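You operate a simulated robot arm through the tools that you are given. There is no shell and no other tool. Be economical: measure what you need, move in short steps, check, and stop when the job is done.

Carry out the task below with a simulated two-armed robot. There is one attempt and no reset: what you move stays moved.

JOB
Lower the blind flange onto the test riser with both hands and bolt it crosswise.
Fine: four bolts finger tight in opposite pairs; the gasket stays under it.

The check looks at the end state, three seconds after you hand in, the way a careful person would. Anything else that was tipped, shoved, dropped, spilled or broken makes it a failure.

ROBOT AND FRAMES
Two 7-joint arms with two-finger parallel grippers on one trunk, on a base that drives. Base frame: it is fixed to the floor where the robot stands at the start and does not move with it; the origin is under the middle of the robot, x ahead of it, y to its left, z up. Readings come in mm, degrees, newtons and seconds.
The left shoulder is at the start at [60, 143, 926], the right one opposite. With the tool pointing down near the work surface each hand reaches from about 320 to 740 mm from the robot's upright axis, wherever it stands, measured 20 degrees to its own side. Places, roughly: riser flange [600, 400, 900]; pink bolt [500, 100, 900]; white bolt [700, -100, 900]; green bolt [500, -100, 900]; orange bolt [700, 100, 900]; riser pocket [600, 400, 900]. Payload 1.57 kg a hand.
Tool frame (each hand has its own): the origin (TCP) lies between the finger pads and is the grasp point; the fingertips stand 30 mm ahead of it; z points along the fingers, y is the line along which they close. The gripper opens to 110 mm. The fingers are 24 mm wide and 12 mm thick; the gripper's body (48 by 112 mm) begins 78 mm behind the TCP.
Orientation is told as [roll, pitch, yaw] about the base's x, y, z axes, in that order, counted from this pose: with the fingers straight down and closing along the base's y, the tool's x points along the base's -x, its y along +y and its z along -z.

CONTROLS
- The arms move only by the tool play_rows. It takes "left_motion", "right_motion" or both (then of equal length, played together; a hand with none holds still); each is a list of rows, each a list of 6 numbers: the shift along the tool's x, y, z in mm, then the turn, a rotation vector about the tool's x, y, z in degrees. In form: [[dx, dy, dz, ax, ay, az], ...]. A call has 1 to 8 rows; each row is the pose to reach, as a shift and turn from the pose commanded when the call began, along the tool's axes at that moment. "left_fingers" and "right_fingers" are, for a hand that has rows, the closure in counts, from 0 (fully open) to 255 (shut), set as the call begins (left out, the last holds). Rows are played at 5 a second. More than 50 mm and 8.6 degrees between two rows, or a gripper value outside its range, and nothing of the call is played. Where a pose cannot be reached the arm comes as near as it can. A force on the tool above 40 N (or 10 N above the force at the start of the call, whichever is more), or a blocked arm, ends the call early, and 0.2 s more pass. The fingers move at their own pace (about 45 mm/s each) and stop on an object; they squeeze with about 32 N. The grip force told is the motor's: it shows also when the fingers shut on nothing. Time passes only in rows, and 0.2 s behind the last, so rows that repeat a pose let the fingers close. It gives the time, the measured TCP pose, the force on the tool (base axes), the opening and the grip force at its end, in the units of the frame above (readings bear some noise).
- Cameras (640 x 400 px; columns grow to the right, rows downward): "scene" is now at [51.8, 4.1, 1542.2]; the picture's right is [0.06, -1.00, 0.00], its down [-0.70, -0.04, -0.71] and it looks along [0.71, 0.04, -0.70] (base axes); focal length 262 px, centre (320, 200). "left" rides on the left gripper at [70, -16, -141] in its tool frame; the picture's right is [0.23, 0.97, 0.00], its down [-0.86, 0.20, -0.48] and it looks along [-0.47, 0.11, 0.88] (tool axes); focal length 222 px, centre (320, 200). "right" rides on the right gripper at [70, 16, -141] in its tool frame; the picture's right is [-0.23, 0.97, 0.00], its down [-0.86, -0.20, -0.48] and it looks along [-0.47, -0.11, 0.88] (tool axes); focal length 222 px, centre (320, 200).
- get_image(camera): a new picture of that camera. The clock stands still meanwhile.
- slide_trunk(by): slides the trunk up (or, below 0, down) by that many mm; the arms and the scene camera ride with it, the base frame stays. It gives what a move gives, with no picture.
- steer(legs): drives the robot by 1 to 6 legs, each [ahead, left, turn to the left] in mm, mm and degrees, along the robot's own axes; the way and the turn of a leg run together, so that a leg with both is an arc; at most 1500 mm and 180 degrees a leg. The arms and the cameras ride along, it lands a little off, and it stops where it bumps. It gives what a move gives.
- aim_head(pan, tilt): turns the head with the scene camera to pan (to the left, within 86 degrees either way) and tilt (down, from -29 to 69), counted from straight ahead of the robot. It gives what a move gives.
- locate(camera, pixels): for up to 12 pixels [column, row] of the newest picture of that camera ("zoom" is the newest enlarged one), the place [x, y, z] in the base frame of the surface seen there, good to about 2 mm. The clock stands still meanwhile.
- zoom(camera, box): a new picture of the part [left, top, right, bottom] of that camera's present view, enlarged. The clock stands still meanwhile.
- close_job(): hands the job in; it is judged then, once.

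Keep the steps short. Do not move on a guess: measure, check each grasp and each placing, and mend mistakes. In all there are 80 turns and 78 pictures (those below and enlarged ones count). Leave the grippers open and the arms clear of the work at the hand-in unless told otherwise, and finish with a single line.

The tools are called after "Call:" as name(argument=value, ...) on one line, values as JSON. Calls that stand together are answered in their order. play_rows: Moves the arms, as the interface text tells. Its arguments: {"type":"object","properties":{"left_motion":{"type":"array","items":{"type":"array","items":{"type":"number"}}},"left_fingers":{"type":"number"},"right_motion":{"type":"array","items":{"type":"array","items":{"type":"number"}}},"right_fingers":{"type":"number"}},"required":[]} The other tools are called the same way: slide_trunk (by) slides the trunk up or down; steer (legs) drives the base; aim_head (pan, tilt) turns the head that bears the scene camera; get_image (camera) takes a picture; locate (camera, pixels) gives the place of the surface under pixels of a picture; zoom (camera, box) takes an enlarged picture of a part of a camera's view; close_job () hands the job in.

At the start:

```text
clock: 0.0
left_ee_pos: [456.2, 263.6, 1094.0]
left_tcp_rot: [0.0, 0.1, 0.1]
left_ft_force: [-0.7, -0.4, 0.5]
left_opening: 110.1
left_gripper_force: 0.1
right_ee_pos: [449.6, -101.7, 1059.1]
right_tcp_rot: [0.0, 0.0, 0.0]
right_ft_force: [-0.6, 0.7, 0.4]
right_opening: 110.0
right_gripper_force: 0.0
trunk travel left (down, up): [-525.0, 65.0]
robot x, y, heading: [-5.8, 2.1, -0.1]
head pan, tilt: [3.3, 44.5]
```

scene: 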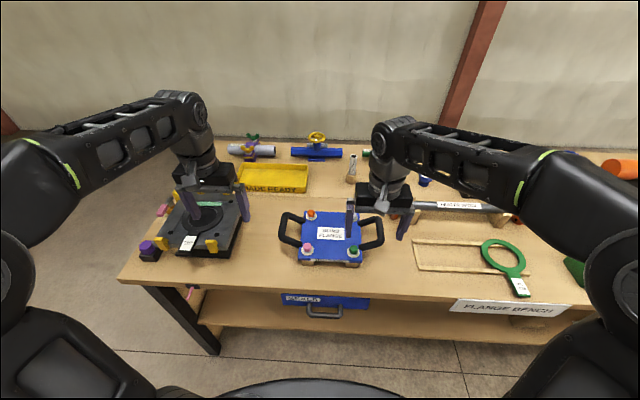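
right: 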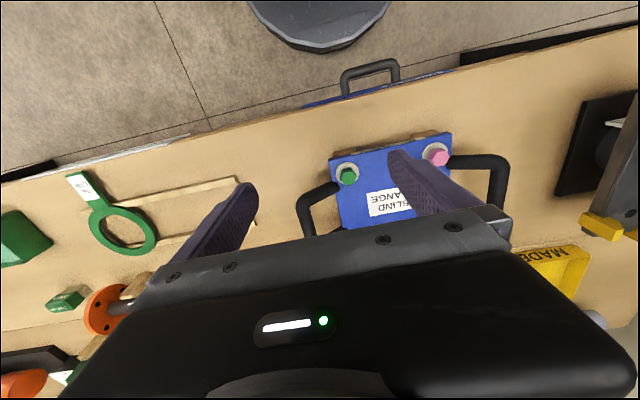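
left: 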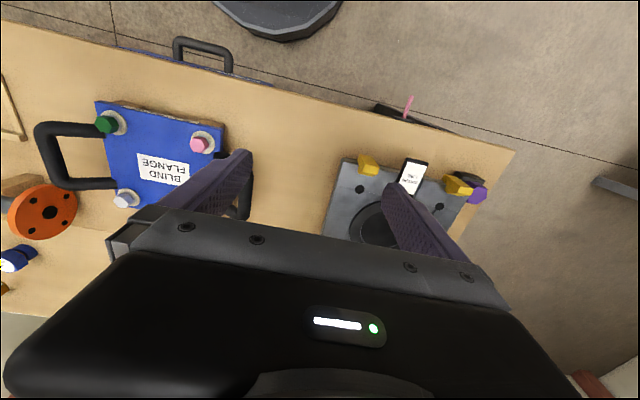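

I see the blue blind flange with four bolts in its corners and two side handles, and the dark riser at the left. Next come enlarged views of both.

Call:
zoom(camera="scene", box=[260, 190, 400, 278])

Call:
zoom(camera="scene", box=[125, 170, 265, 270])

Call:
zoom(camera="left", box=[300, 80, 520, 260])

```text
4.55 times, centred on (330, 234) of scene
```

zoom: 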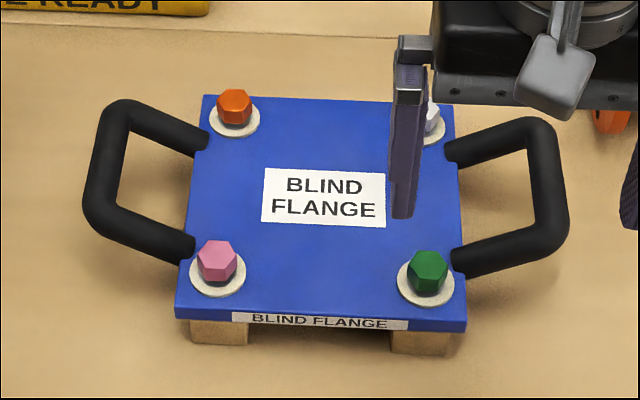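

```text
4.00 times, centred on (195, 220) of scene
```

zoom: 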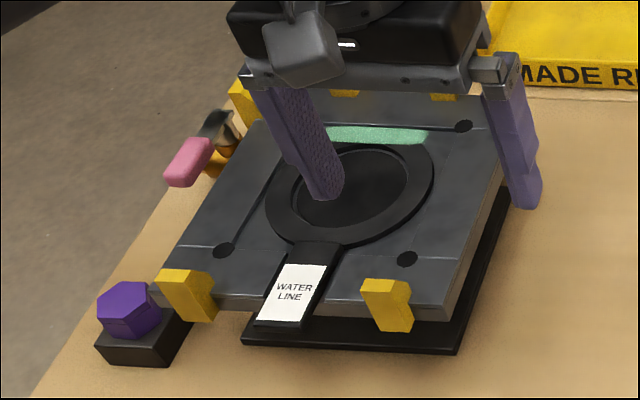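

```text
2.22 times, centred on (410, 170) of left
```

zoom: 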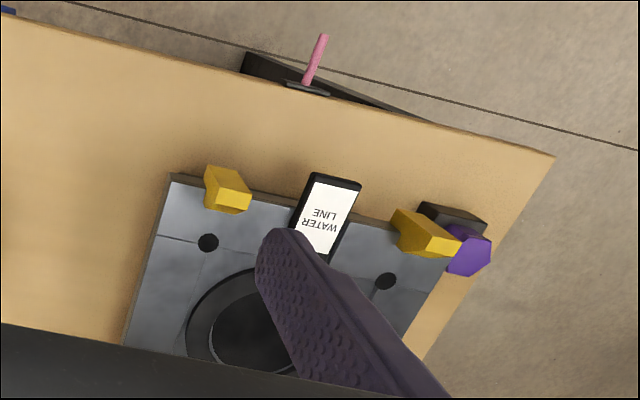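

The ring gasket with the "WATER LINE" tab lies on the riser. I'll read the other labels and look for hazards before moving.

Call:
zoom(camera="scene", box=[400, 190, 640, 320])

Call:
zoom(camera="scene", box=[210, 125, 480, 220])

Call:
locate(camera="scene", pixels=[[311, 214], [308, 247], [354, 251], [283, 232], [381, 232], [331, 262], [331, 234], [250, 270], [188, 243], [148, 249], [167, 206], [180, 255]])

```text
2.67 times, centred on (520, 255) of scene
```

zoom: 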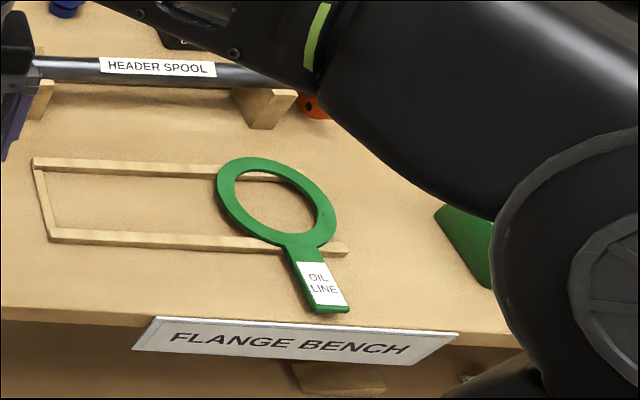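

```text
2.37 times, centred on (345, 172) of scene
```

zoom: 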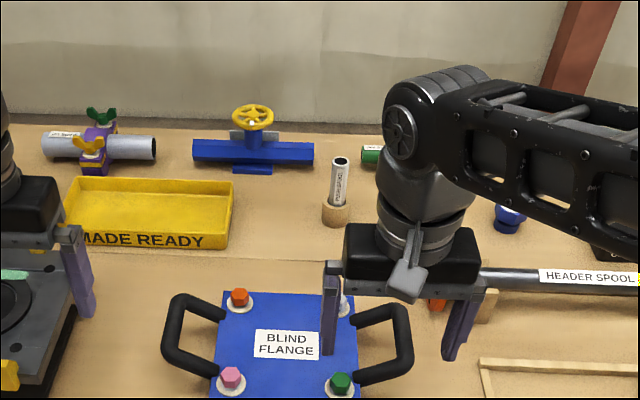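

```text
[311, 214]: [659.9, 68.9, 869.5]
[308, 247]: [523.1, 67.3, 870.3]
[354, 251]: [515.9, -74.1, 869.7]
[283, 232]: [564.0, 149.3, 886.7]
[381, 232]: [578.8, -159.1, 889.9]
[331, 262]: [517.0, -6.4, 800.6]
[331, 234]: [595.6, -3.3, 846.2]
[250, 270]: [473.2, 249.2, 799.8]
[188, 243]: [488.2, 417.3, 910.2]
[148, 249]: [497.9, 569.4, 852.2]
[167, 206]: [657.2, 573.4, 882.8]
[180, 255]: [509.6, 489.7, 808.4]
```

The gasket on the riser is labelled "WATER LINE", and the green "OIL LINE" ring stays where it is. Next both hands move above the handles, with the fingers half closed, so I can measure both the handles and the riser.

Call:
play_rows(left_motion=[[-30, -28, 10, 0, 0, 0], [-60, -56, 20, 0, 0, 0], [-90, -84, 35, 0, 0, 0], [-120, -112, 55, 0, 0, 0], [-120, -112, 55, 0, 0, 0]], right_motion=[[-30, -13, 0, 0, 0, 0], [-60, -26, 5, 0, 0, 0], [-90, -40, 10, 0, 0, 0], [-120, -53, 20, 0, 0, 0], [-120, -53, 20, 0, 0, 0]], left_fingers=130, right_fingers=130)

Call:
get_image(camera="scene")

Call:
get_image(camera="left")

Call:
get_image(camera="right")

```text
clock: 1.2
left_ee_pos: [576.7, 152.8, 1037.0]
left_tcp_rot: [0.0, -0.1, 0.0]
left_ft_force: [-0.4, 0.1, 0.5]
left_opening: 53.8
left_gripper_force: 0.0
right_ee_pos: [570.9, -157.1, 1039.3]
right_tcp_rot: [0.0, 0.0, -0.1]
right_ft_force: [-0.2, 1.3, -0.7]
right_opening: 54.0
right_gripper_force: 0.0
trunk travel left (down, up): [-525.0, 65.0]
robot x, y, heading: [1.0, -3.2, 0.0]
head pan, tilt: [3.3, 44.5]
```

```text
69 pictures are left
```

scene: 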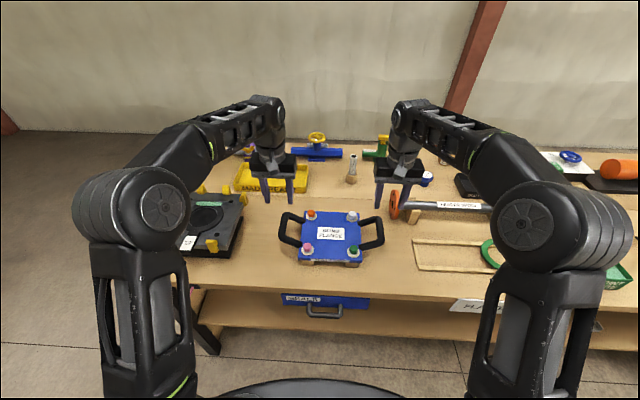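

```text
68 pictures are left
```

left: 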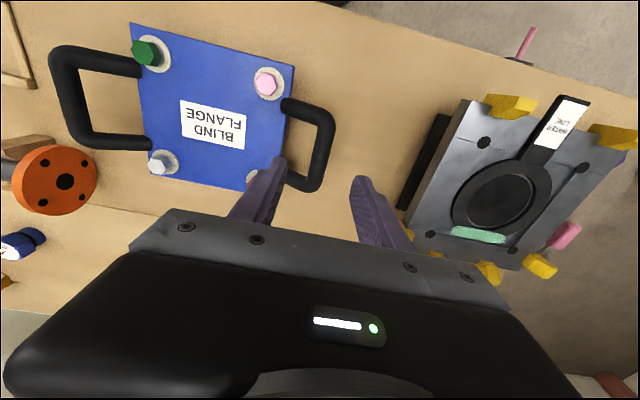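

```text
67 pictures are left
```

right: 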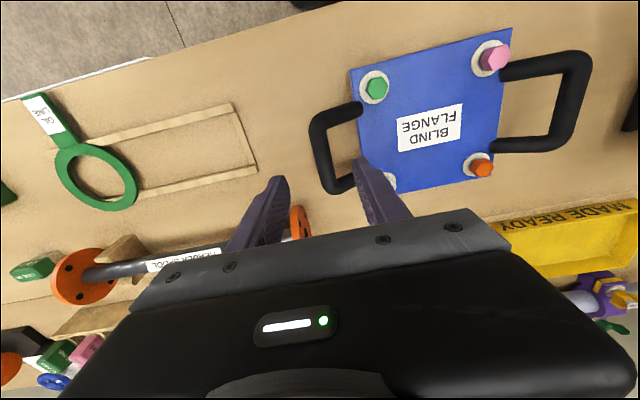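

The views are clear now. I'll enlarge the riser and measure the handles.

Call:
zoom(camera="left", box=[390, 80, 640, 290])

Call:
zoom(camera="scene", box=[170, 170, 270, 270])

Call:
locate(camera="left", pixels=[[325, 140], [312, 140], [338, 140], [290, 130], [78, 98], [60, 98], [266, 83], [148, 52], [160, 160], [296, 66], [132, 24], [212, 125]])

Call:
locate(camera="right", pixels=[[320, 148], [328, 145], [313, 148], [574, 100], [375, 87], [495, 57], [480, 167], [350, 69], [511, 28], [492, 182]])

```text
1.90 times, centred on (515, 185) of left
```

zoom: 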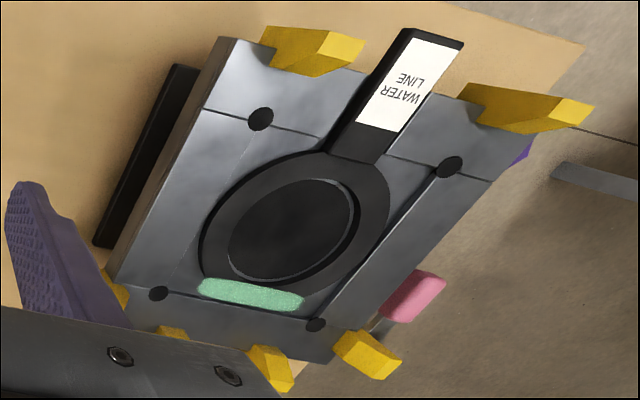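

```text
4.00 times, centred on (220, 220) of scene
```

zoom: 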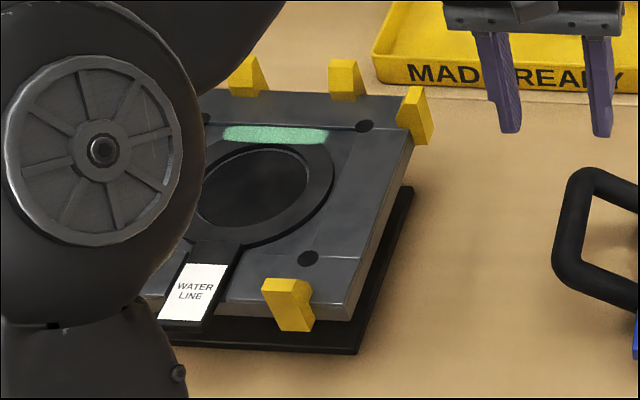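

```text
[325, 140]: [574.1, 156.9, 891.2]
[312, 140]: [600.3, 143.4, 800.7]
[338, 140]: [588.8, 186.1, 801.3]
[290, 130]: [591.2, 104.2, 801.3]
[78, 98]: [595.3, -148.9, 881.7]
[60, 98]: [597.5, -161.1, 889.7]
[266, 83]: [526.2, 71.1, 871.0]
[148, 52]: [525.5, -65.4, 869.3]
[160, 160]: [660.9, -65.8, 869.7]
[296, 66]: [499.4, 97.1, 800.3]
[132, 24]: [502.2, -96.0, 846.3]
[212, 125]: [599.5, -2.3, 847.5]
```

```text
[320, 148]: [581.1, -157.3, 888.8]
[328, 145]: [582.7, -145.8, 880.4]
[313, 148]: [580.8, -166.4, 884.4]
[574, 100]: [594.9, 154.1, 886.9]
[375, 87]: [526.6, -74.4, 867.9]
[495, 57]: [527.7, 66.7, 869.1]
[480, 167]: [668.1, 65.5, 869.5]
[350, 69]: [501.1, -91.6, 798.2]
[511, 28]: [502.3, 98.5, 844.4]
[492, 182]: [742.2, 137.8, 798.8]
```

The handle bars run along x at y≈±155, with tops at z≈890, and the flange centre is about (597, -1). A mint-green strip lies on the riser face, so I'll measure it along with the holes.

Call:
locate(camera="left", pixels=[[492, 235], [480, 234], [502, 238], [485, 243], [492, 230], [470, 240], [484, 143], [582, 168], [432, 233], [513, 249], [530, 165], [500, 195]])

Call:
zoom(camera="left", box=[440, 205, 540, 275])

```text
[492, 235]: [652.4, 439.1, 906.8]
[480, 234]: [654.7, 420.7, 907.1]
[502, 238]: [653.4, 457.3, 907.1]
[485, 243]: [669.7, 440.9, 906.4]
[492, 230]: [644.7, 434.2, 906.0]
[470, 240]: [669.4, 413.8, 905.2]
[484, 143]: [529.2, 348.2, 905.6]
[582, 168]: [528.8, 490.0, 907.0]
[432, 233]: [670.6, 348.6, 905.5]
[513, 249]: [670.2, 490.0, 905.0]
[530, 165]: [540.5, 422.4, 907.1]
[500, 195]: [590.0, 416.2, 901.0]
```

```text
5.71 times, centred on (490, 240) of left
```

zoom: 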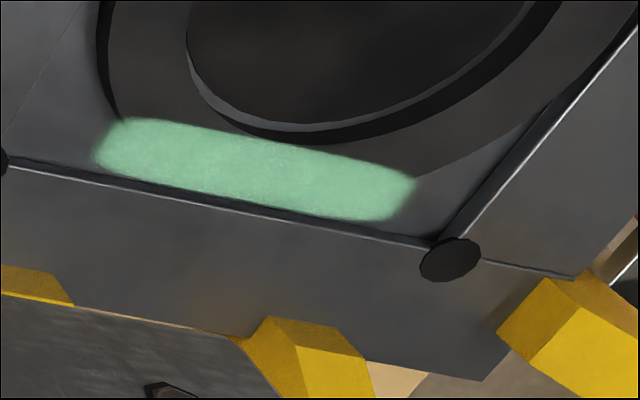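

The mint strip is flush with the face (z≈907), so it is only a paint mark. The riser holes at (529,348), (529,490), (670.5,348.5) and (670,490) give a centre of (599.7, 419) and the same 141 mm pitch as the bolts. Next both hands go down astride the handles.

Call:
play_rows(left_motion=[[-10, 1, 20, 0, 0, 0], [-20, 2.5, 40, 0, 0, 0], [-20, 2.5, 70, 0, 0, 0], [-20, 2.5, 100, 0, 0, 0], [-20, 2.5, 130, 0, 0, 0], [-20, 2.5, 157, 0, 0, 0], [-20, 2.5, 157, 0, 0, 0]], right_motion=[[-13, 0, 20, 0, 0, 0], [-26, 0.6, 40, 0, 0, 0], [-26, 0.6, 70, 0, 0, 0], [-26, 0.6, 100, 0, 0, 0], [-26, 0.6, 130, 0, 0, 0], [-26, 0.6, 159, 0, 0, 0], [-26, 0.6, 159, 0, 0, 0]])

Call:
get_image(camera="left")

Call:
get_image(camera="right")

Call:
zoom(camera="scene", box=[240, 180, 420, 280])

```text
clock: 2.8
left_ee_pos: [595.8, 155.6, 882.5]
left_tcp_rot: [0.0, 0.0, 0.0]
left_ft_force: [0.2, 0.1, 0.5]
left_opening: 54.0
left_gripper_force: 0.0
right_ee_pos: [595.2, -155.8, 878.6]
right_tcp_rot: [0.0, 0.0, 0.1]
right_ft_force: [0.2, -0.2, 0.5]
right_opening: 54.1
right_gripper_force: 0.0
trunk travel left (down, up): [-525.0, 65.0]
robot x, y, heading: [-1.1, 0.4, 0.4]
head pan, tilt: [3.3, 44.5]
```

```text
63 pictures are left
```

left: 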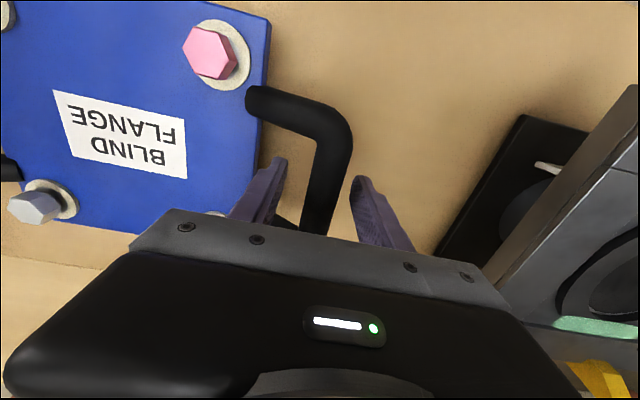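

```text
62 pictures are left
```

right: 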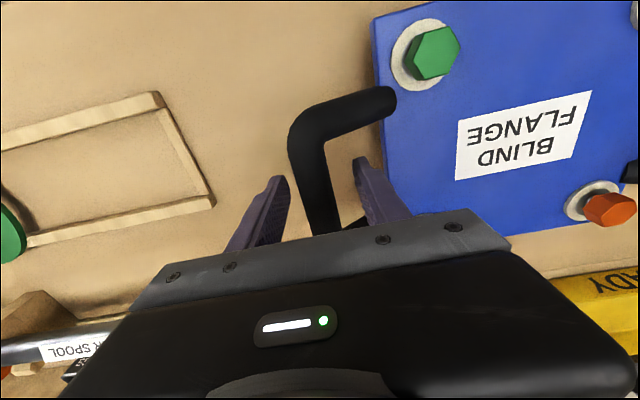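

```text
3.56 times, centred on (330, 230) of scene
```

zoom: 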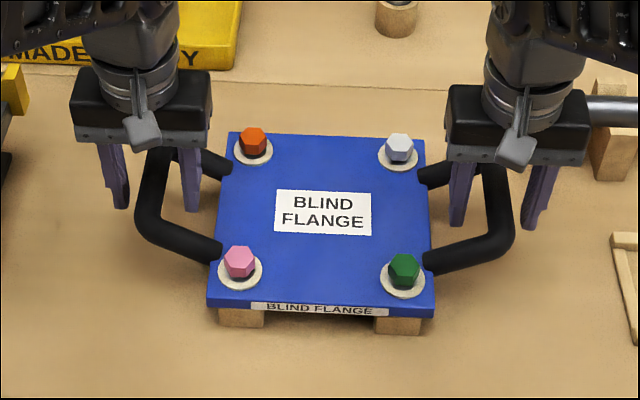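

The fingers stand astride both bars, so I'll close both hands.

Call:
play_rows(left_motion=[[0, 0, 0, 0, 0, 0], [0, 0, 0, 0, 0, 0], [0, 0, 0, 0, 0, 0], [0, 0, 0, 0, 0, 0]], right_motion=[[0, 0, 0, 0, 0, 0], [0, 0, 0, 0, 0, 0], [0, 0, 0, 0, 0, 0], [0, 0, 0, 0, 0, 0]], left_fingers=255, right_fingers=255)

```text
clock: 3.8
left_ee_pos: [596.3, 157.9, 882.1]
left_tcp_rot: [0.2, -0.1, 0.2]
left_ft_force: [-0.2, 17.8, 0.6]
left_opening: 23.6
left_gripper_force: 32.2
right_ee_pos: [595.5, -158.5, 880.3]
right_tcp_rot: [-0.2, 0.0, -0.1]
right_ft_force: [-0.6, -16.6, 1.0]
right_opening: 23.8
right_gripper_force: 32.3
trunk travel left (down, up): [-525.0, 65.0]
robot x, y, heading: [0.6, 4.4, -0.1]
head pan, tilt: [3.3, 44.5]
```

Both bars are gripped, with an opening of 23.7 mm. The hands are pulling inward at about 17 N, so I'll ease them outward by 2 mm each and lift together a little.

Call:
play_rows(left_motion=[[0, 1, 0, 0, 0, 0], [0, 2, -2, 0, 0, 0], [0, 2, -10, 0, 0, 0], [0, 2, -20, 0, 0, 0], [0, 2, -30, 0, 0, 0], [0, 2, -30, 0, 0, 0]], right_motion=[[0, -1, 0, 0, 0, 0], [0, -2, -2, 0, 0, 0], [0, -2, -10, 0, 0, 0], [0, -2, -20, 0, 0, 0], [0, -2, -30, 0, 0, 0], [0, -2, -30, 0, 0, 0]])

Call:
get_image(camera="scene")

```text
clock: 5.4
left_ee_pos: [598.0, 156.9, 920.9]
left_tcp_rot: [-0.1, -0.8, 0.2]
left_ft_force: [-6.3, -0.2, 18.1]
left_opening: 0.2
left_gripper_force: 21.7
right_ee_pos: [594.1, -156.0, 910.4]
right_tcp_rot: [-0.2, 0.0, -0.1]
right_ft_force: [1.2, -0.6, 0.3]
right_opening: 23.1
right_gripper_force: 32.0
trunk travel left (down, up): [-525.0, 65.0]
robot x, y, heading: [3.7, 1.0, 0.0]
head pan, tilt: [3.3, 44.5]
stopped in row 6 (left hand): the force on the tool passed its limit (the readings are from after the stop); the commanded pose is now the measured one
```

```text
60 pictures are left
```

scene: 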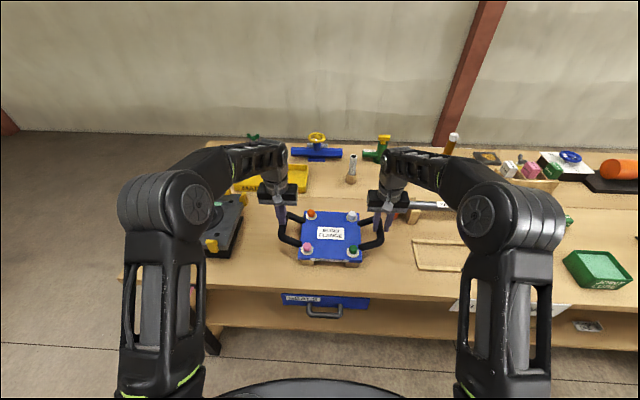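

The left fingers slipped off the bar: the opening now reads 0.2. Close-ups before anything else.

Call:
zoom(camera="scene", box=[260, 180, 400, 275])

Call:
get_image(camera="left")

Call:
get_image(camera="right")

```text
4.21 times, centred on (330, 228) of scene
```

zoom: 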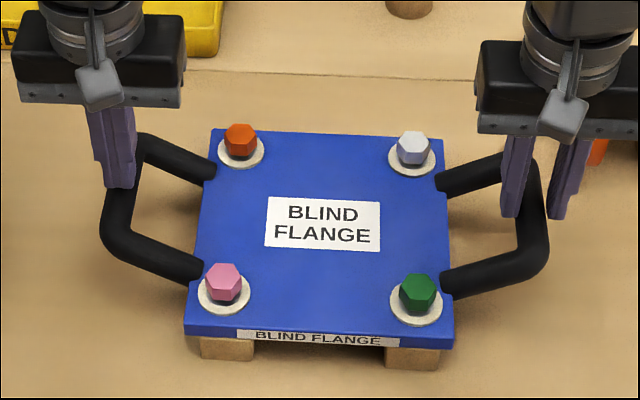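

```text
58 pictures are left
```

left: 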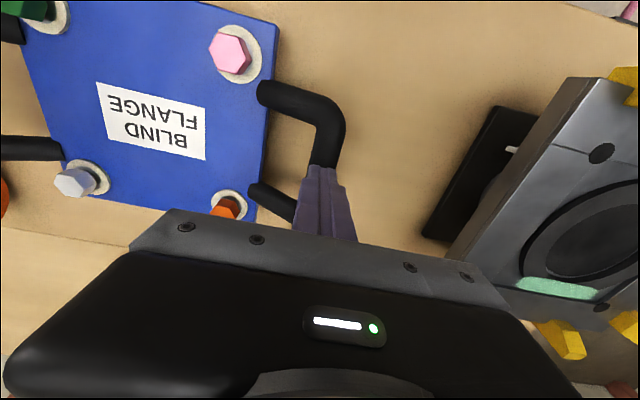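

```text
57 pictures are left
```

right: 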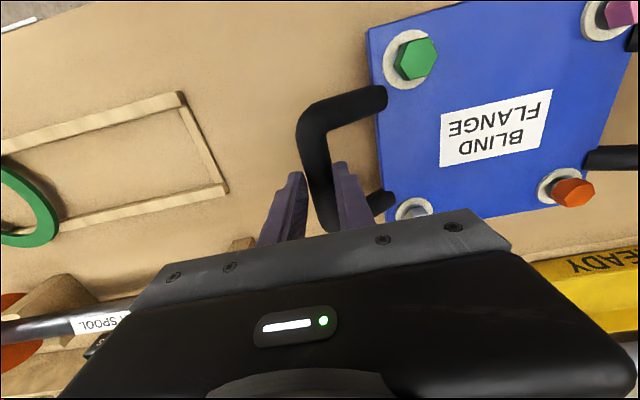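

The flange still sits on its blocks; the vertical grip just slid up the round bars. I'll re-grip with the hands tilted about 55° inward, so one finger goes under each bar and the grip no longer depends on friction alone. First I open, rise and move outward.

Call:
play_rows(left_motion=[[0, 0, -10, 0, 0, 0], [0, 0, -30, 0, 0, 0], [0, 10, -60, 0, 0, 0], [0, 30, -80, 8, 0, 0], [0, 55, -80, 16, 0, 0], [0, 55, -80, 24, 0, 0], [0, 55, -80, 32, 0, 0], [0, 55, -80, 40, 0, 0]], right_motion=[[0, 0, 0, 0, 0, 0], [0, 0, -30, 0, 0, 0], [0, -10, -60, 0, 0, 0], [0, -30, -80, -8, 0, 0], [0, -55, -90, -16, 0, 0], [0, -55, -90, -24, 0, 0], [0, -55, -90, -32, 0, 0], [0, -55, -90, -40, 0, 0]], left_fingers=130, right_fingers=130)

Call:
get_image(camera="scene")

Call:
get_image(camera="left")

Call:
get_image(camera="right")

```text
clock: 7.2
left_ee_pos: [597.4, 214.2, 997.5]
left_tcp_rot: [-40.2, -0.7, 0.1]
left_ft_force: [-0.3, -0.2, 0.1]
left_opening: 54.0
left_gripper_force: 0.0
right_ee_pos: [596.4, -210.1, 1000.8]
right_tcp_rot: [40.2, -0.2, -0.2]
right_ft_force: [-0.7, 0.2, -0.4]
right_opening: 53.8
right_gripper_force: 0.0
trunk travel left (down, up): [-525.0, 65.0]
robot x, y, heading: [-1.8, -1.7, 0.0]
head pan, tilt: [3.3, 44.5]
```

```text
56 pictures are left
```

scene: 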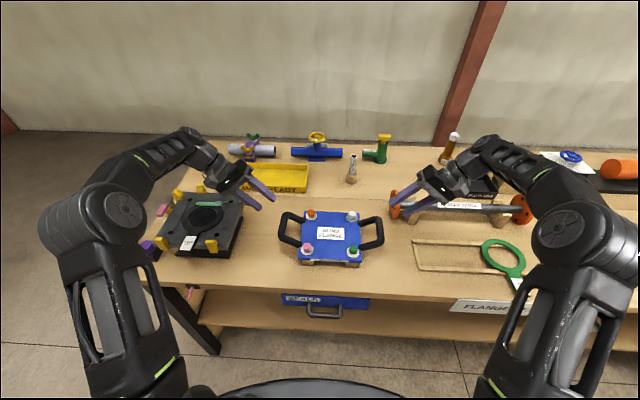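

```text
55 pictures are left
```

left: 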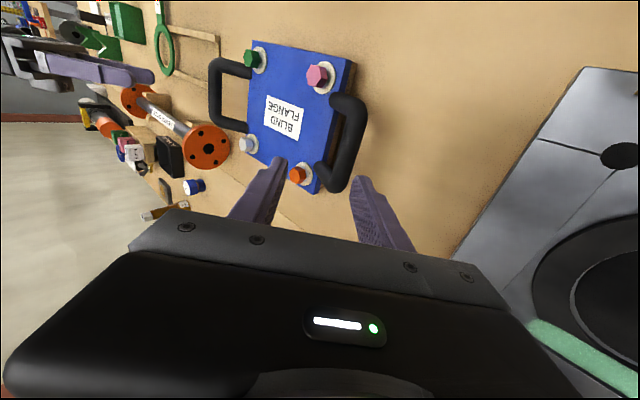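

```text
54 pictures are left
```

right: 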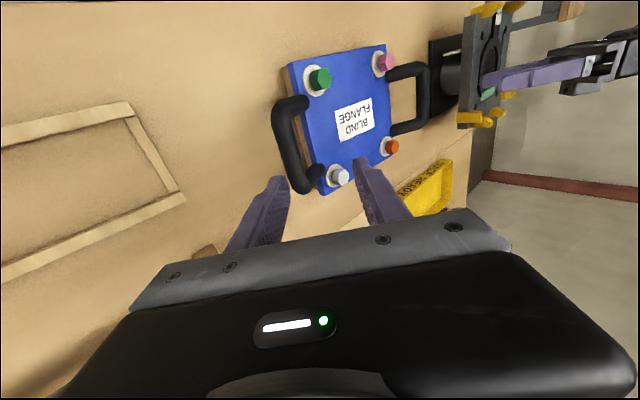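

Both hands are tilted 40°. I'll measure the bars again, the bolts, and the header spool end near the right hand.

Call:
locate(camera="left", pixels=[[348, 140], [358, 110], [338, 175], [298, 174], [317, 74], [252, 58], [248, 145]])

Call:
locate(camera="right", pixels=[[290, 145], [283, 115], [298, 172], [320, 79], [387, 63], [391, 147], [339, 177]])

Call:
locate(camera="scene", pixels=[[395, 198], [394, 213], [404, 208], [484, 203], [417, 216], [210, 245], [179, 195], [232, 190], [240, 208], [162, 210]])

```text
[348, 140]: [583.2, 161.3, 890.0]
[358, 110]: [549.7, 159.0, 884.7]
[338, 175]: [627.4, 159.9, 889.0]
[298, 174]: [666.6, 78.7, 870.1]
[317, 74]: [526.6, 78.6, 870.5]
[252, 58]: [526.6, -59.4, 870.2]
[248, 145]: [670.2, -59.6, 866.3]
```

```text
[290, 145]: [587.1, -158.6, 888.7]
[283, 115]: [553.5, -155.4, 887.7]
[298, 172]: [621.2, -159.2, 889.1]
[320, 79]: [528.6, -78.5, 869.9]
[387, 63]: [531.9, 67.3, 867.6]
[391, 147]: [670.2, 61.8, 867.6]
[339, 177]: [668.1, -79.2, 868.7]
```

```text
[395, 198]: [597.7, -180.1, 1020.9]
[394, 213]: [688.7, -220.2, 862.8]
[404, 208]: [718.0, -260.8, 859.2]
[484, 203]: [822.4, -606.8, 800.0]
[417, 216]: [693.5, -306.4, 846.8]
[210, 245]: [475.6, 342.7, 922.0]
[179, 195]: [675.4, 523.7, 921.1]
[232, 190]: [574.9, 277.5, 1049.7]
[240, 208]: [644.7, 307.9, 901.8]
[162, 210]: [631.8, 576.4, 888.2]
```

The bar centres are at about y=158 and y=-157, z≈879, and the spool end (x≥689) is clear of the hands. Next the hands tilt to 55° and go to a standoff 60 mm outside the bars.

Call:
play_rows(left_motion=[[0, 12, 17, 5, 0, 0], [0, 24, 34, 10, 0, 0], [0, 36, 51, 15, 0, 0], [-0.6, 48.9, 69.2, 15, 0, 0], [-0.6, 48.9, 69.2, 15, 0, 0]], right_motion=[[0, -13, 17, -5, 0, 0], [0, -26, 34, -10, 0, 0], [-1, -39, 51, -15, 0, 0], [-1.6, -53.5, 70, -15, 0, 0], [-1.6, -53.5, 70, -15, 0, 0]])

Call:
get_image(camera="left")

Call:
get_image(camera="right")

Call:
get_image(camera="scene")

```text
clock: 8.4
left_ee_pos: [600.6, 205.8, 912.8]
left_tcp_rot: [-55.2, -0.6, 0.1]
left_ft_force: [1.1, 0.3, -0.3]
left_opening: 54.0
left_gripper_force: 0.0
right_ee_pos: [598.1, -207.0, 913.1]
right_tcp_rot: [55.0, -0.2, -0.2]
right_ft_force: [-0.5, -0.2, 1.1]
right_opening: 53.8
right_gripper_force: 0.0
trunk travel left (down, up): [-525.0, 65.0]
robot x, y, heading: [-2.9, -3.3, 0.2]
head pan, tilt: [3.3, 44.5]
```

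```text
53 pictures are left
```

left: 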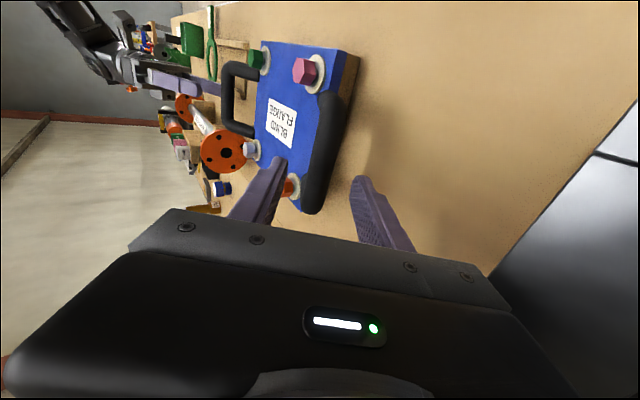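

```text
52 pictures are left
```

right: 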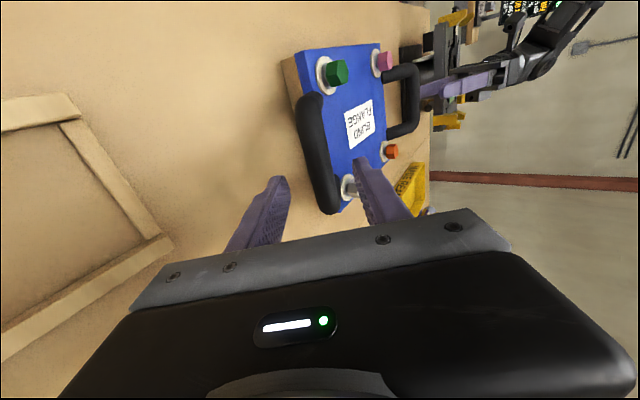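

```text
51 pictures are left
```

scene: 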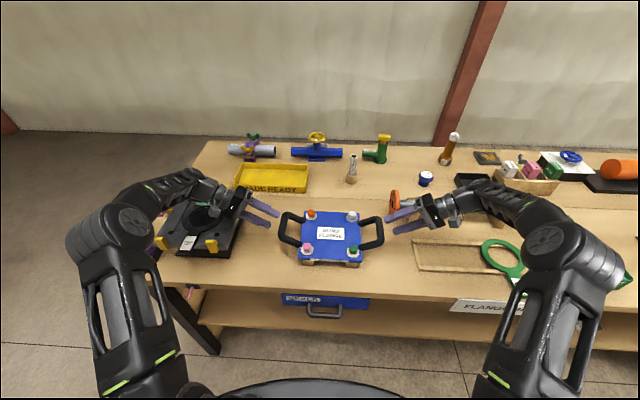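

The tips point at the bars from both sides and the left wrist clears the riser. Next I advance 60 mm along the fingers, then look.

Call:
play_rows(left_motion=[[0, 0, 15, 0, 0, 0], [0, 0, 30, 0, 0, 0], [0, 0, 45, 0, 0, 0], [0, 0, 59, 0, 0, 0], [0, 0, 59, 0, 0, 0]], right_motion=[[0, 0, 15, 0, 0, 0], [0, 0, 30, 0, 0, 0], [0, 0, 45, 0, 0, 0], [0, 0, 60, 0, 0, 0], [0, 0, 60, 0, 0, 0]])

Call:
get_image(camera="left")

Call:
get_image(camera="right")

Call:
zoom(camera="scene", box=[240, 180, 420, 280])

```text
clock: 9.6
left_ee_pos: [599.5, 159.0, 877.8]
left_tcp_rot: [-55.0, -0.6, 0.1]
left_ft_force: [0.5, -0.6, 1.1]
left_opening: 54.0
left_gripper_force: 0.1
right_ee_pos: [597.9, -157.3, 879.3]
right_tcp_rot: [54.9, -0.2, -0.2]
right_ft_force: [0.9, -0.1, -0.6]
right_opening: 54.1
right_gripper_force: 0.1
trunk travel left (down, up): [-525.0, 65.0]
robot x, y, heading: [-2.5, 0.3, 0.1]
head pan, tilt: [3.3, 44.5]
```

```text
50 pictures are left
```

left: 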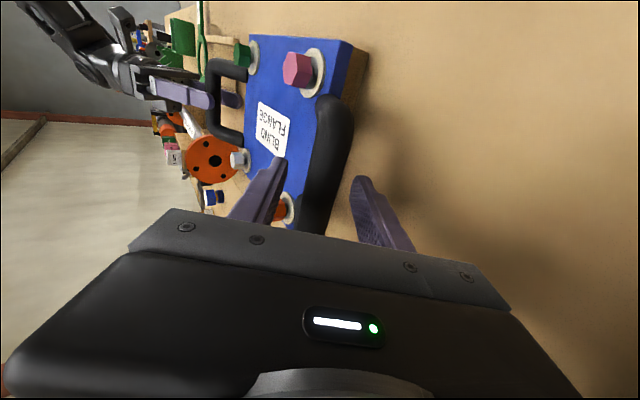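

```text
49 pictures are left
```

right: 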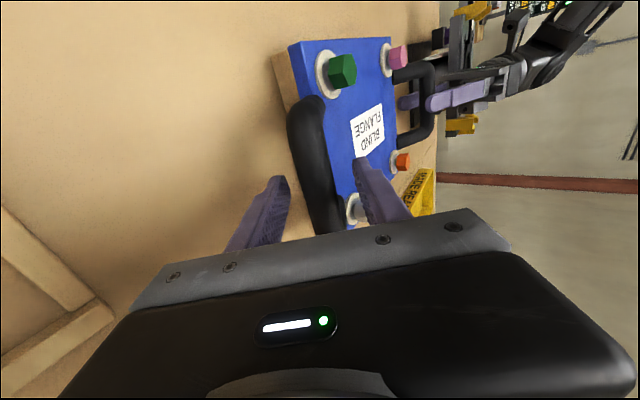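

```text
3.56 times, centred on (330, 230) of scene
```

zoom: 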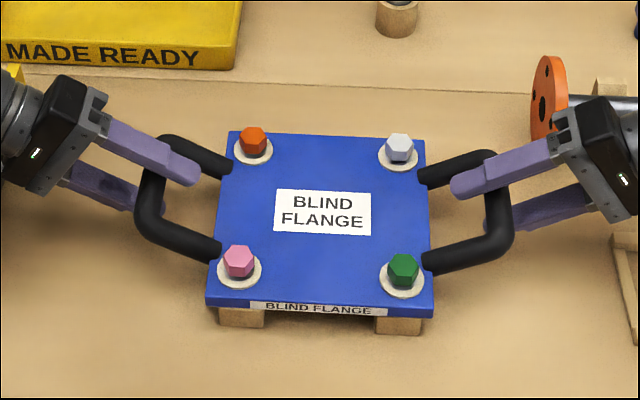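

The fingers go over and under both bars, so I'll close.

Call:
play_rows(left_motion=[[0, 0, 0, 0, 0, 0], [0, 0, 0, 0, 0, 0], [0, 0, 0, 0, 0, 0], [0, 0, 0, 0, 0, 0]], right_motion=[[0, 0, 0, 0, 0, 0], [0, 0, 0, 0, 0, 0], [0, 0, 0, 0, 0, 0], [0, 0, 0, 0, 0, 0]], left_fingers=255, right_fingers=255)

```text
clock: 10.6
left_ee_pos: [600.3, 160.0, 877.9]
left_tcp_rot: [-55.0, -0.6, 0.3]
left_ft_force: [-0.5, -0.6, 0.1]
left_opening: 23.9
left_gripper_force: 32.2
right_ee_pos: [597.4, -158.4, 878.5]
right_tcp_rot: [54.9, -0.1, -0.2]
right_ft_force: [-0.1, 0.5, 0.4]
right_opening: 24.0
right_gripper_force: 32.5
trunk travel left (down, up): [-525.0, 65.0]
robot x, y, heading: [-1.3, -2.3, -0.1]
head pan, tilt: [3.3, 44.5]
```

Both grips are firm (opening 24 mm, 32 N) with no side load. I'll lift 20 mm as a test.

Call:
play_rows(left_motion=[[0, -4.1, -2.9, 0, 0, 0], [0, -8.2, -5.7, 0, 0, 0], [0, -12.3, -8.6, 0, 0, 0], [0, -16.4, -11.5, 0, 0, 0], [0, -16.4, -11.5, 0, 0, 0], [0, -16.4, -11.5, 0, 0, 0]], right_motion=[[0, 4.1, -2.9, 0, 0, 0], [0, 8.2, -5.7, 0, 0, 0], [0, 12.3, -8.6, 0, 0, 0], [0, 16.4, -11.5, 0, 0, 0], [0, 16.4, -11.5, 0, 0, 0], [0, 16.4, -11.5, 0, 0, 0]])

Call:
zoom(camera="scene", box=[240, 180, 420, 280])

```text
clock: 12.0
left_ee_pos: [601.2, 159.3, 898.3]
left_tcp_rot: [-55.0, -0.4, 0.1]
left_ft_force: [-3.6, 0.2, -9.5]
left_opening: 23.5
left_gripper_force: 32.4
right_ee_pos: [598.5, -158.4, 897.9]
right_tcp_rot: [55.0, -0.1, -0.2]
right_ft_force: [5.6, -0.3, -10.7]
right_opening: 23.7
right_gripper_force: 31.4
trunk travel left (down, up): [-525.0, 65.0]
robot x, y, heading: [0.0, 2.7, 0.1]
head pan, tilt: [3.3, 44.5]
```

```text
3.56 times, centred on (330, 230) of scene
```

zoom: 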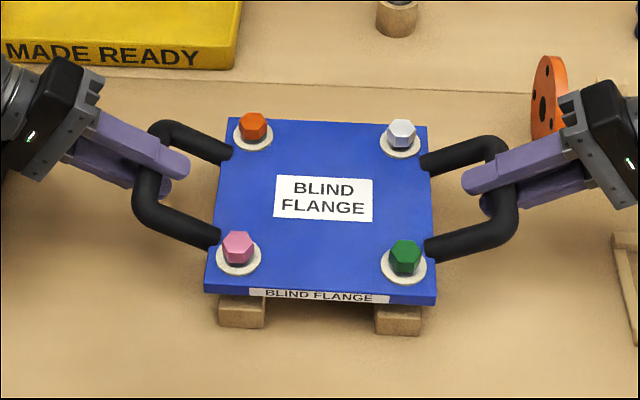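

The flange lifted level, about 10 N per hand. I'll lift another 130 mm.

Call:
play_rows(left_motion=[[0, -15.2, -10.7, 0, 0, 0], [0, -30.4, -21.3, 0, 0, 0], [0, -45.6, -32, 0, 0, 0], [0, -60.8, -42.6, 0, 0, 0], [0, -76, -53.3, 0, 0, 0], [0, -91.3, -63.9, 0, 0, 0], [0, -106.5, -74.6, 0, 0, 0], [0, -106.5, -74.6, 0, 0, 0]], right_motion=[[0, 15.2, -10.7, 0, 0, 0], [0, 30.4, -21.3, 0, 0, 0], [0, 45.6, -32, 0, 0, 0], [0, 60.8, -42.6, 0, 0, 0], [0, 76, -53.3, 0, 0, 0], [0, 91.3, -63.9, 0, 0, 0], [0, 106.5, -74.6, 0, 0, 0], [0, 106.5, -74.6, 0, 0, 0]])

Call:
get_image(camera="scene")

```text
clock: 13.8
left_ee_pos: [601.8, 158.8, 1027.5]
left_tcp_rot: [-54.9, -0.6, 0.3]
left_ft_force: [1.7, 17.6, -10.4]
left_opening: 23.7
left_gripper_force: 31.5
right_ee_pos: [598.7, -159.5, 1027.1]
right_tcp_rot: [54.7, 0.0, -0.2]
right_ft_force: [-0.9, -17.2, -11.1]
right_opening: 23.8
right_gripper_force: 32.2
trunk travel left (down, up): [-525.0, 65.0]
robot x, y, heading: [3.5, -0.9, 0.0]
head pan, tilt: [3.3, 44.5]
```

```text
46 pictures are left
```

scene: 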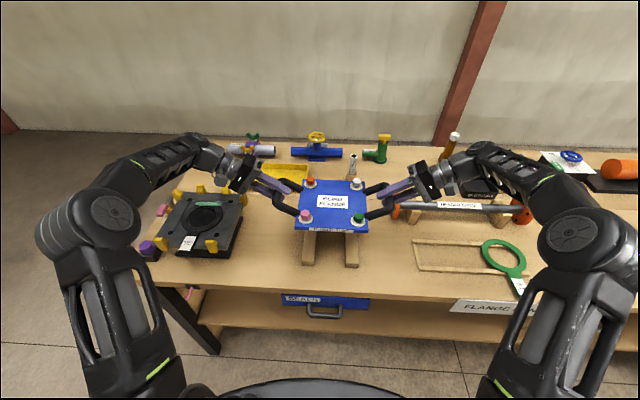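

The flange is up and level at z≈1027. I'll relax the 17 N of compression by 1.5 mm a hand, then drive about 420 mm left.

Call:
play_rows(left_motion=[[0, 0.86, -1.23, 0, 0, 0], [0, 0.86, -1.23, 0, 0, 0]], right_motion=[[0, -0.86, -1.23, 0, 0, 0], [0, -0.86, -1.23, 0, 0, 0]])

Call:
steer(legs=[[0, 210, 0], [0, 205, 0]])

Call:
get_image(camera="scene")

Call:
get_image(camera="left")

Call:
get_image(camera="right")

```text
clock: 14.4
left_ee_pos: [599.6, 158.3, 1028.1]
left_tcp_rot: [-55.1, -0.6, 0.3]
left_ft_force: [3.1, 8.8, -10.2]
left_opening: 23.6
left_gripper_force: 31.6
right_ee_pos: [597.8, -159.6, 1028.7]
right_tcp_rot: [54.9, 0.0, -0.1]
right_ft_force: [-2.3, -8.4, -10.5]
right_opening: 23.7
right_gripper_force: 32.2
trunk travel left (down, up): [-525.0, 65.0]
robot x, y, heading: [-0.5, 0.4, 0.0]
head pan, tilt: [3.3, 44.5]
```

```text
clock: 17.2
left_ee_pos: [599.0, 571.7, 1028.2]
left_tcp_rot: [-55.2, -0.5, 0.2]
left_ft_force: [0.9, -3.3, -10.1]
left_opening: 23.6
left_gripper_force: 31.6
right_ee_pos: [597.2, 252.8, 1027.7]
right_tcp_rot: [54.9, 0.0, -0.2]
right_ft_force: [0.2, 4.2, -10.3]
right_opening: 23.5
right_gripper_force: 32.3
trunk travel left (down, up): [-525.0, 65.0]
robot x, y, heading: [0.6, 411.3, 0.3]
head pan, tilt: [3.3, 44.5]
```

```text
45 pictures are left
```

scene: 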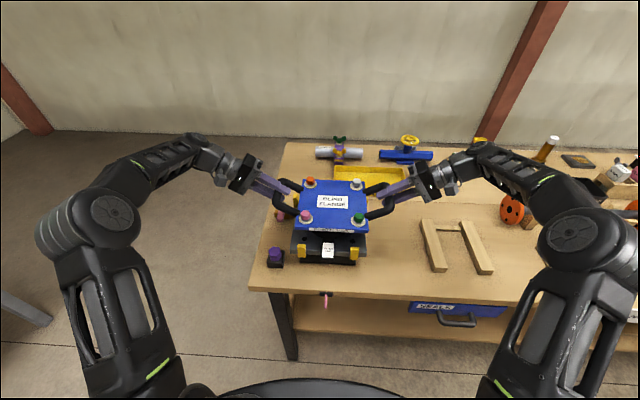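

```text
44 pictures are left
```

left: 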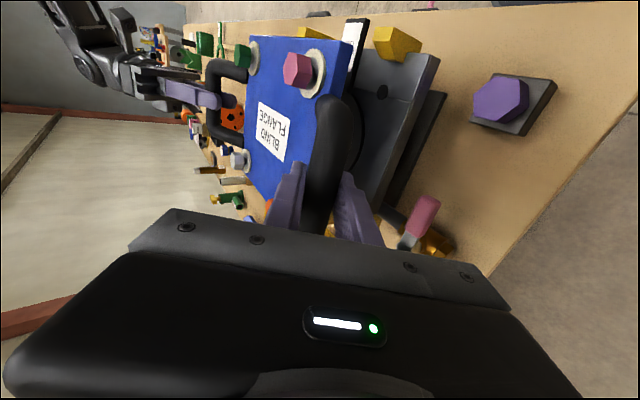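

```text
43 pictures are left
```

right: 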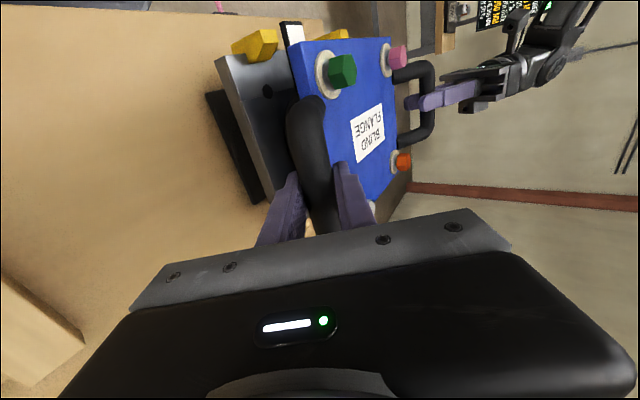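

It landed near: the hands' midpoint is y≈412, and the target is 419. I'll measure the bolts and the visible riser holes precisely.

Call:
zoom(camera="scene", box=[280, 165, 390, 265])

Call:
locate(camera="left", pixels=[[382, 93], [293, 70], [241, 57], [235, 160]])

Call:
locate(camera="right", pixels=[[268, 92], [349, 71], [402, 57], [406, 161]])

```text
4.00 times, centred on (335, 215) of scene
```

zoom: 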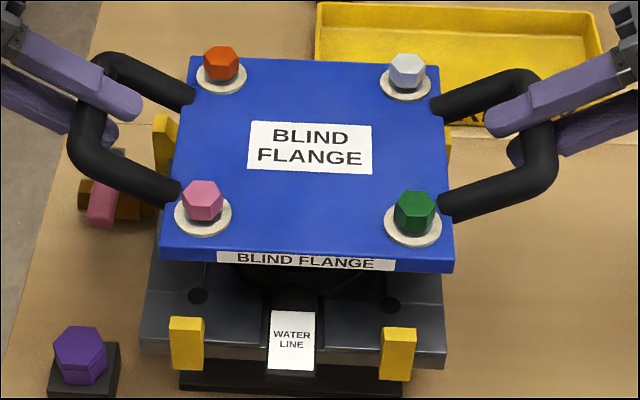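

```text
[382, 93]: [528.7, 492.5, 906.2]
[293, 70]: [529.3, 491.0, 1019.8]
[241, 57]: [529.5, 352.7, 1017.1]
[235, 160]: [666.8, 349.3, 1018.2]
```

```text
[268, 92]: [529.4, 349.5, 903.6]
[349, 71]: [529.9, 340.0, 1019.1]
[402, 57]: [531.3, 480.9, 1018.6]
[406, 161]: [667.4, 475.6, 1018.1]
```

Call:
locate(camera="zoom", pixels=[[416, 203], [203, 192], [220, 57], [408, 64], [198, 295], [391, 305], [161, 246], [452, 260], [188, 345], [395, 355], [195, 59], [440, 70]])

```text
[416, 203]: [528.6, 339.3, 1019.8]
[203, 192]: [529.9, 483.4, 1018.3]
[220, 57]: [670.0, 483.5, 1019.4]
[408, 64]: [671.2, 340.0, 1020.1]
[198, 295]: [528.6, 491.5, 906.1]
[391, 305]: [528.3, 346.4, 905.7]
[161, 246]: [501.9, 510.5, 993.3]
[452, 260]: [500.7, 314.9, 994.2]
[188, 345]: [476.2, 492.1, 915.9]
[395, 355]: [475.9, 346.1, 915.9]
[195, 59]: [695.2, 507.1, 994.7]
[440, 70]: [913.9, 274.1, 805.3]
```

The bolt pattern centre is (599.9, 411.5) and the hole centre (599.6, 419.4), with no yaw between them. I'll shift +8 mm in y and lower 25 mm, keeping above the yellow guides (top 922).

Call:
play_rows(left_motion=[[0, 2.3, -3.3, 0, 0, 0], [0, 4.6, -6.5, 0, 0, 0], [0, 11.4, -1.8, 0, 0, 0], [0, 18.2, 3, 0, 0, 0], [0, 25.1, 7.8, 0, 0, 0], [0, 25.1, 7.8, 0, 0, 0], [0, 25.1, 7.8, 0, 0, 0]], right_motion=[[0, 2.3, 3.3, 0, 0, 0], [0, 4.6, 6.5, 0, 0, 0], [0, -2.2, 11.3, 0, 0, 0], [0, -9, 16.1, 0, 0, 0], [0, -15.9, 20.9, 0, 0, 0], [0, -15.9, 20.9, 0, 0, 0], [0, -15.9, 20.9, 0, 0, 0]])

Call:
zoom(camera="scene", box=[280, 165, 390, 265])

Call:
zoom(camera="left", box=[230, 20, 470, 200])

```text
clock: 18.8
left_ee_pos: [600.1, 577.7, 1001.5]
left_tcp_rot: [-55.0, -0.3, 0.1]
left_ft_force: [-0.4, -0.3, -9.9]
left_opening: 23.7
left_gripper_force: 32.3
right_ee_pos: [599.4, 260.5, 1002.3]
right_tcp_rot: [54.9, -0.2, -0.2]
right_ft_force: [1.1, 0.2, -10.1]
right_opening: 23.9
right_gripper_force: 32.0
trunk travel left (down, up): [-525.0, 65.0]
robot x, y, heading: [0.9, 410.5, 0.2]
head pan, tilt: [3.3, 44.5]
```

```text
4.00 times, centred on (335, 215) of scene
```

zoom: 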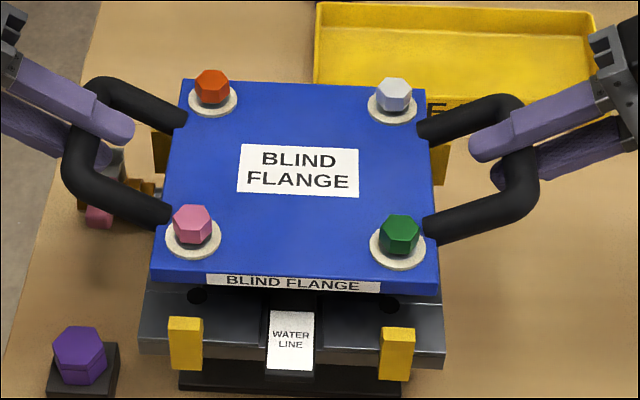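

```text
2.22 times, centred on (350, 110) of left
```

zoom: 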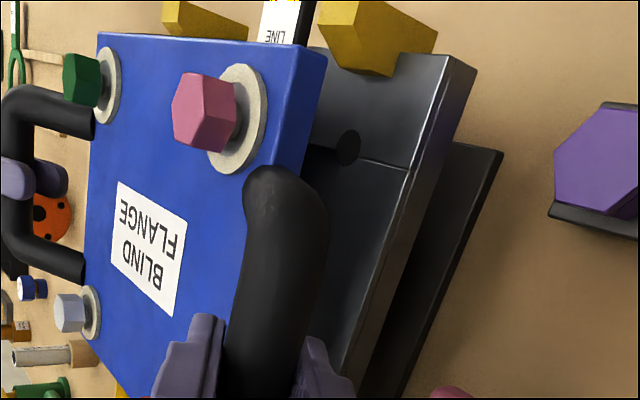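

Call:
zoom(camera="scene", box=[280, 165, 390, 265])

Call:
locate(camera="zoom", pixels=[[400, 227], [193, 216], [212, 82], [394, 88], [196, 295], [391, 305], [152, 269], [436, 282], [181, 85], [425, 95]])

```text
4.00 times, centred on (335, 215) of scene
```

zoom: 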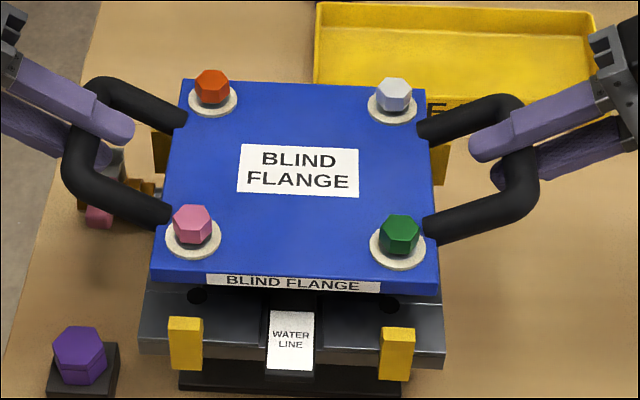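

```text
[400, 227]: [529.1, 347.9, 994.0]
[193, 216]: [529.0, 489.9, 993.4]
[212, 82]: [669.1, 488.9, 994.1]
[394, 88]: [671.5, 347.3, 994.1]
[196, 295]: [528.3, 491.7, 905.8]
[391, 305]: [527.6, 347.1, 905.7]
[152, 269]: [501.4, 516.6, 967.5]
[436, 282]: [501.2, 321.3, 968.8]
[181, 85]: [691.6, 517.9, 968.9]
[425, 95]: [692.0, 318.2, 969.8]
```

Bolt centre is now (599.7, 418.5) against holes at 419.2. I'll add 0.6 mm in y and lower 30 mm slowly.

Call:
play_rows(left_motion=[[0, 0.34, -0.49, 0, 0, 0], [0, 4.4, 2.4, 0, 0, 0], [0, 8.5, 5.2, 0, 0, 0], [0, 12.6, 8.1, 0, 0, 0], [0, 16.7, 11, 0, 0, 0], [0, 20.8, 13.9, 0, 0, 0], [0, 24.9, 16.7, 0, 0, 0], [0, 24.9, 16.7, 0, 0, 0]], right_motion=[[0, 0.34, 0.49, 0, 0, 0], [0, -3.8, 3.4, 0, 0, 0], [0, -7.9, 6.2, 0, 0, 0], [0, -12, 9.1, 0, 0, 0], [0, -16.1, 12, 0, 0, 0], [0, -20.2, 14.8, 0, 0, 0], [0, -24.3, 17.7, 0, 0, 0], [0, -24.3, 17.7, 0, 0, 0]])

Call:
zoom(camera="scene", box=[280, 165, 390, 265])

Call:
zoom(camera="left", box=[230, 20, 470, 200])

```text
clock: 20.6
left_ee_pos: [599.7, 579.0, 971.7]
left_tcp_rot: [-55.0, -0.4, 0.2]
left_ft_force: [-1.5, -2.4, -12.2]
left_opening: 23.5
left_gripper_force: 32.5
right_ee_pos: [598.4, 259.4, 974.0]
right_tcp_rot: [54.8, -0.2, -0.1]
right_ft_force: [2.8, 2.7, -8.6]
right_opening: 23.7
right_gripper_force: 31.6
trunk travel left (down, up): [-525.0, 65.0]
robot x, y, heading: [1.1, 411.9, 0.2]
head pan, tilt: [3.3, 44.5]
```

```text
4.00 times, centred on (335, 215) of scene
```

zoom: 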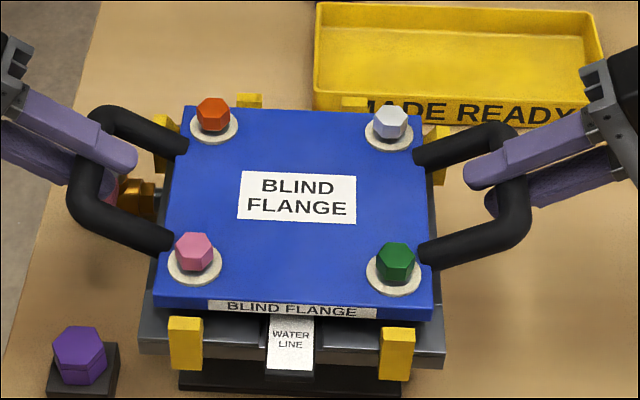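

```text
2.22 times, centred on (350, 110) of left
```

zoom: 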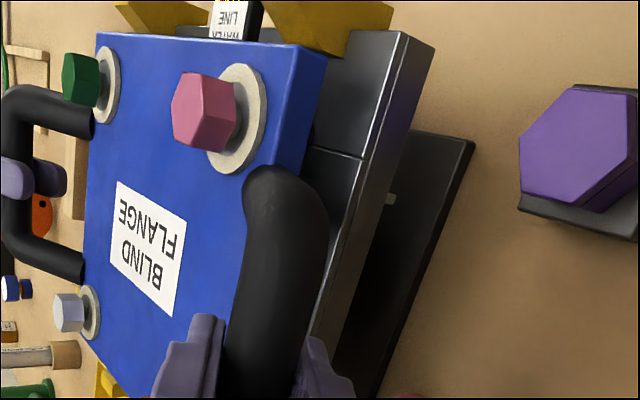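

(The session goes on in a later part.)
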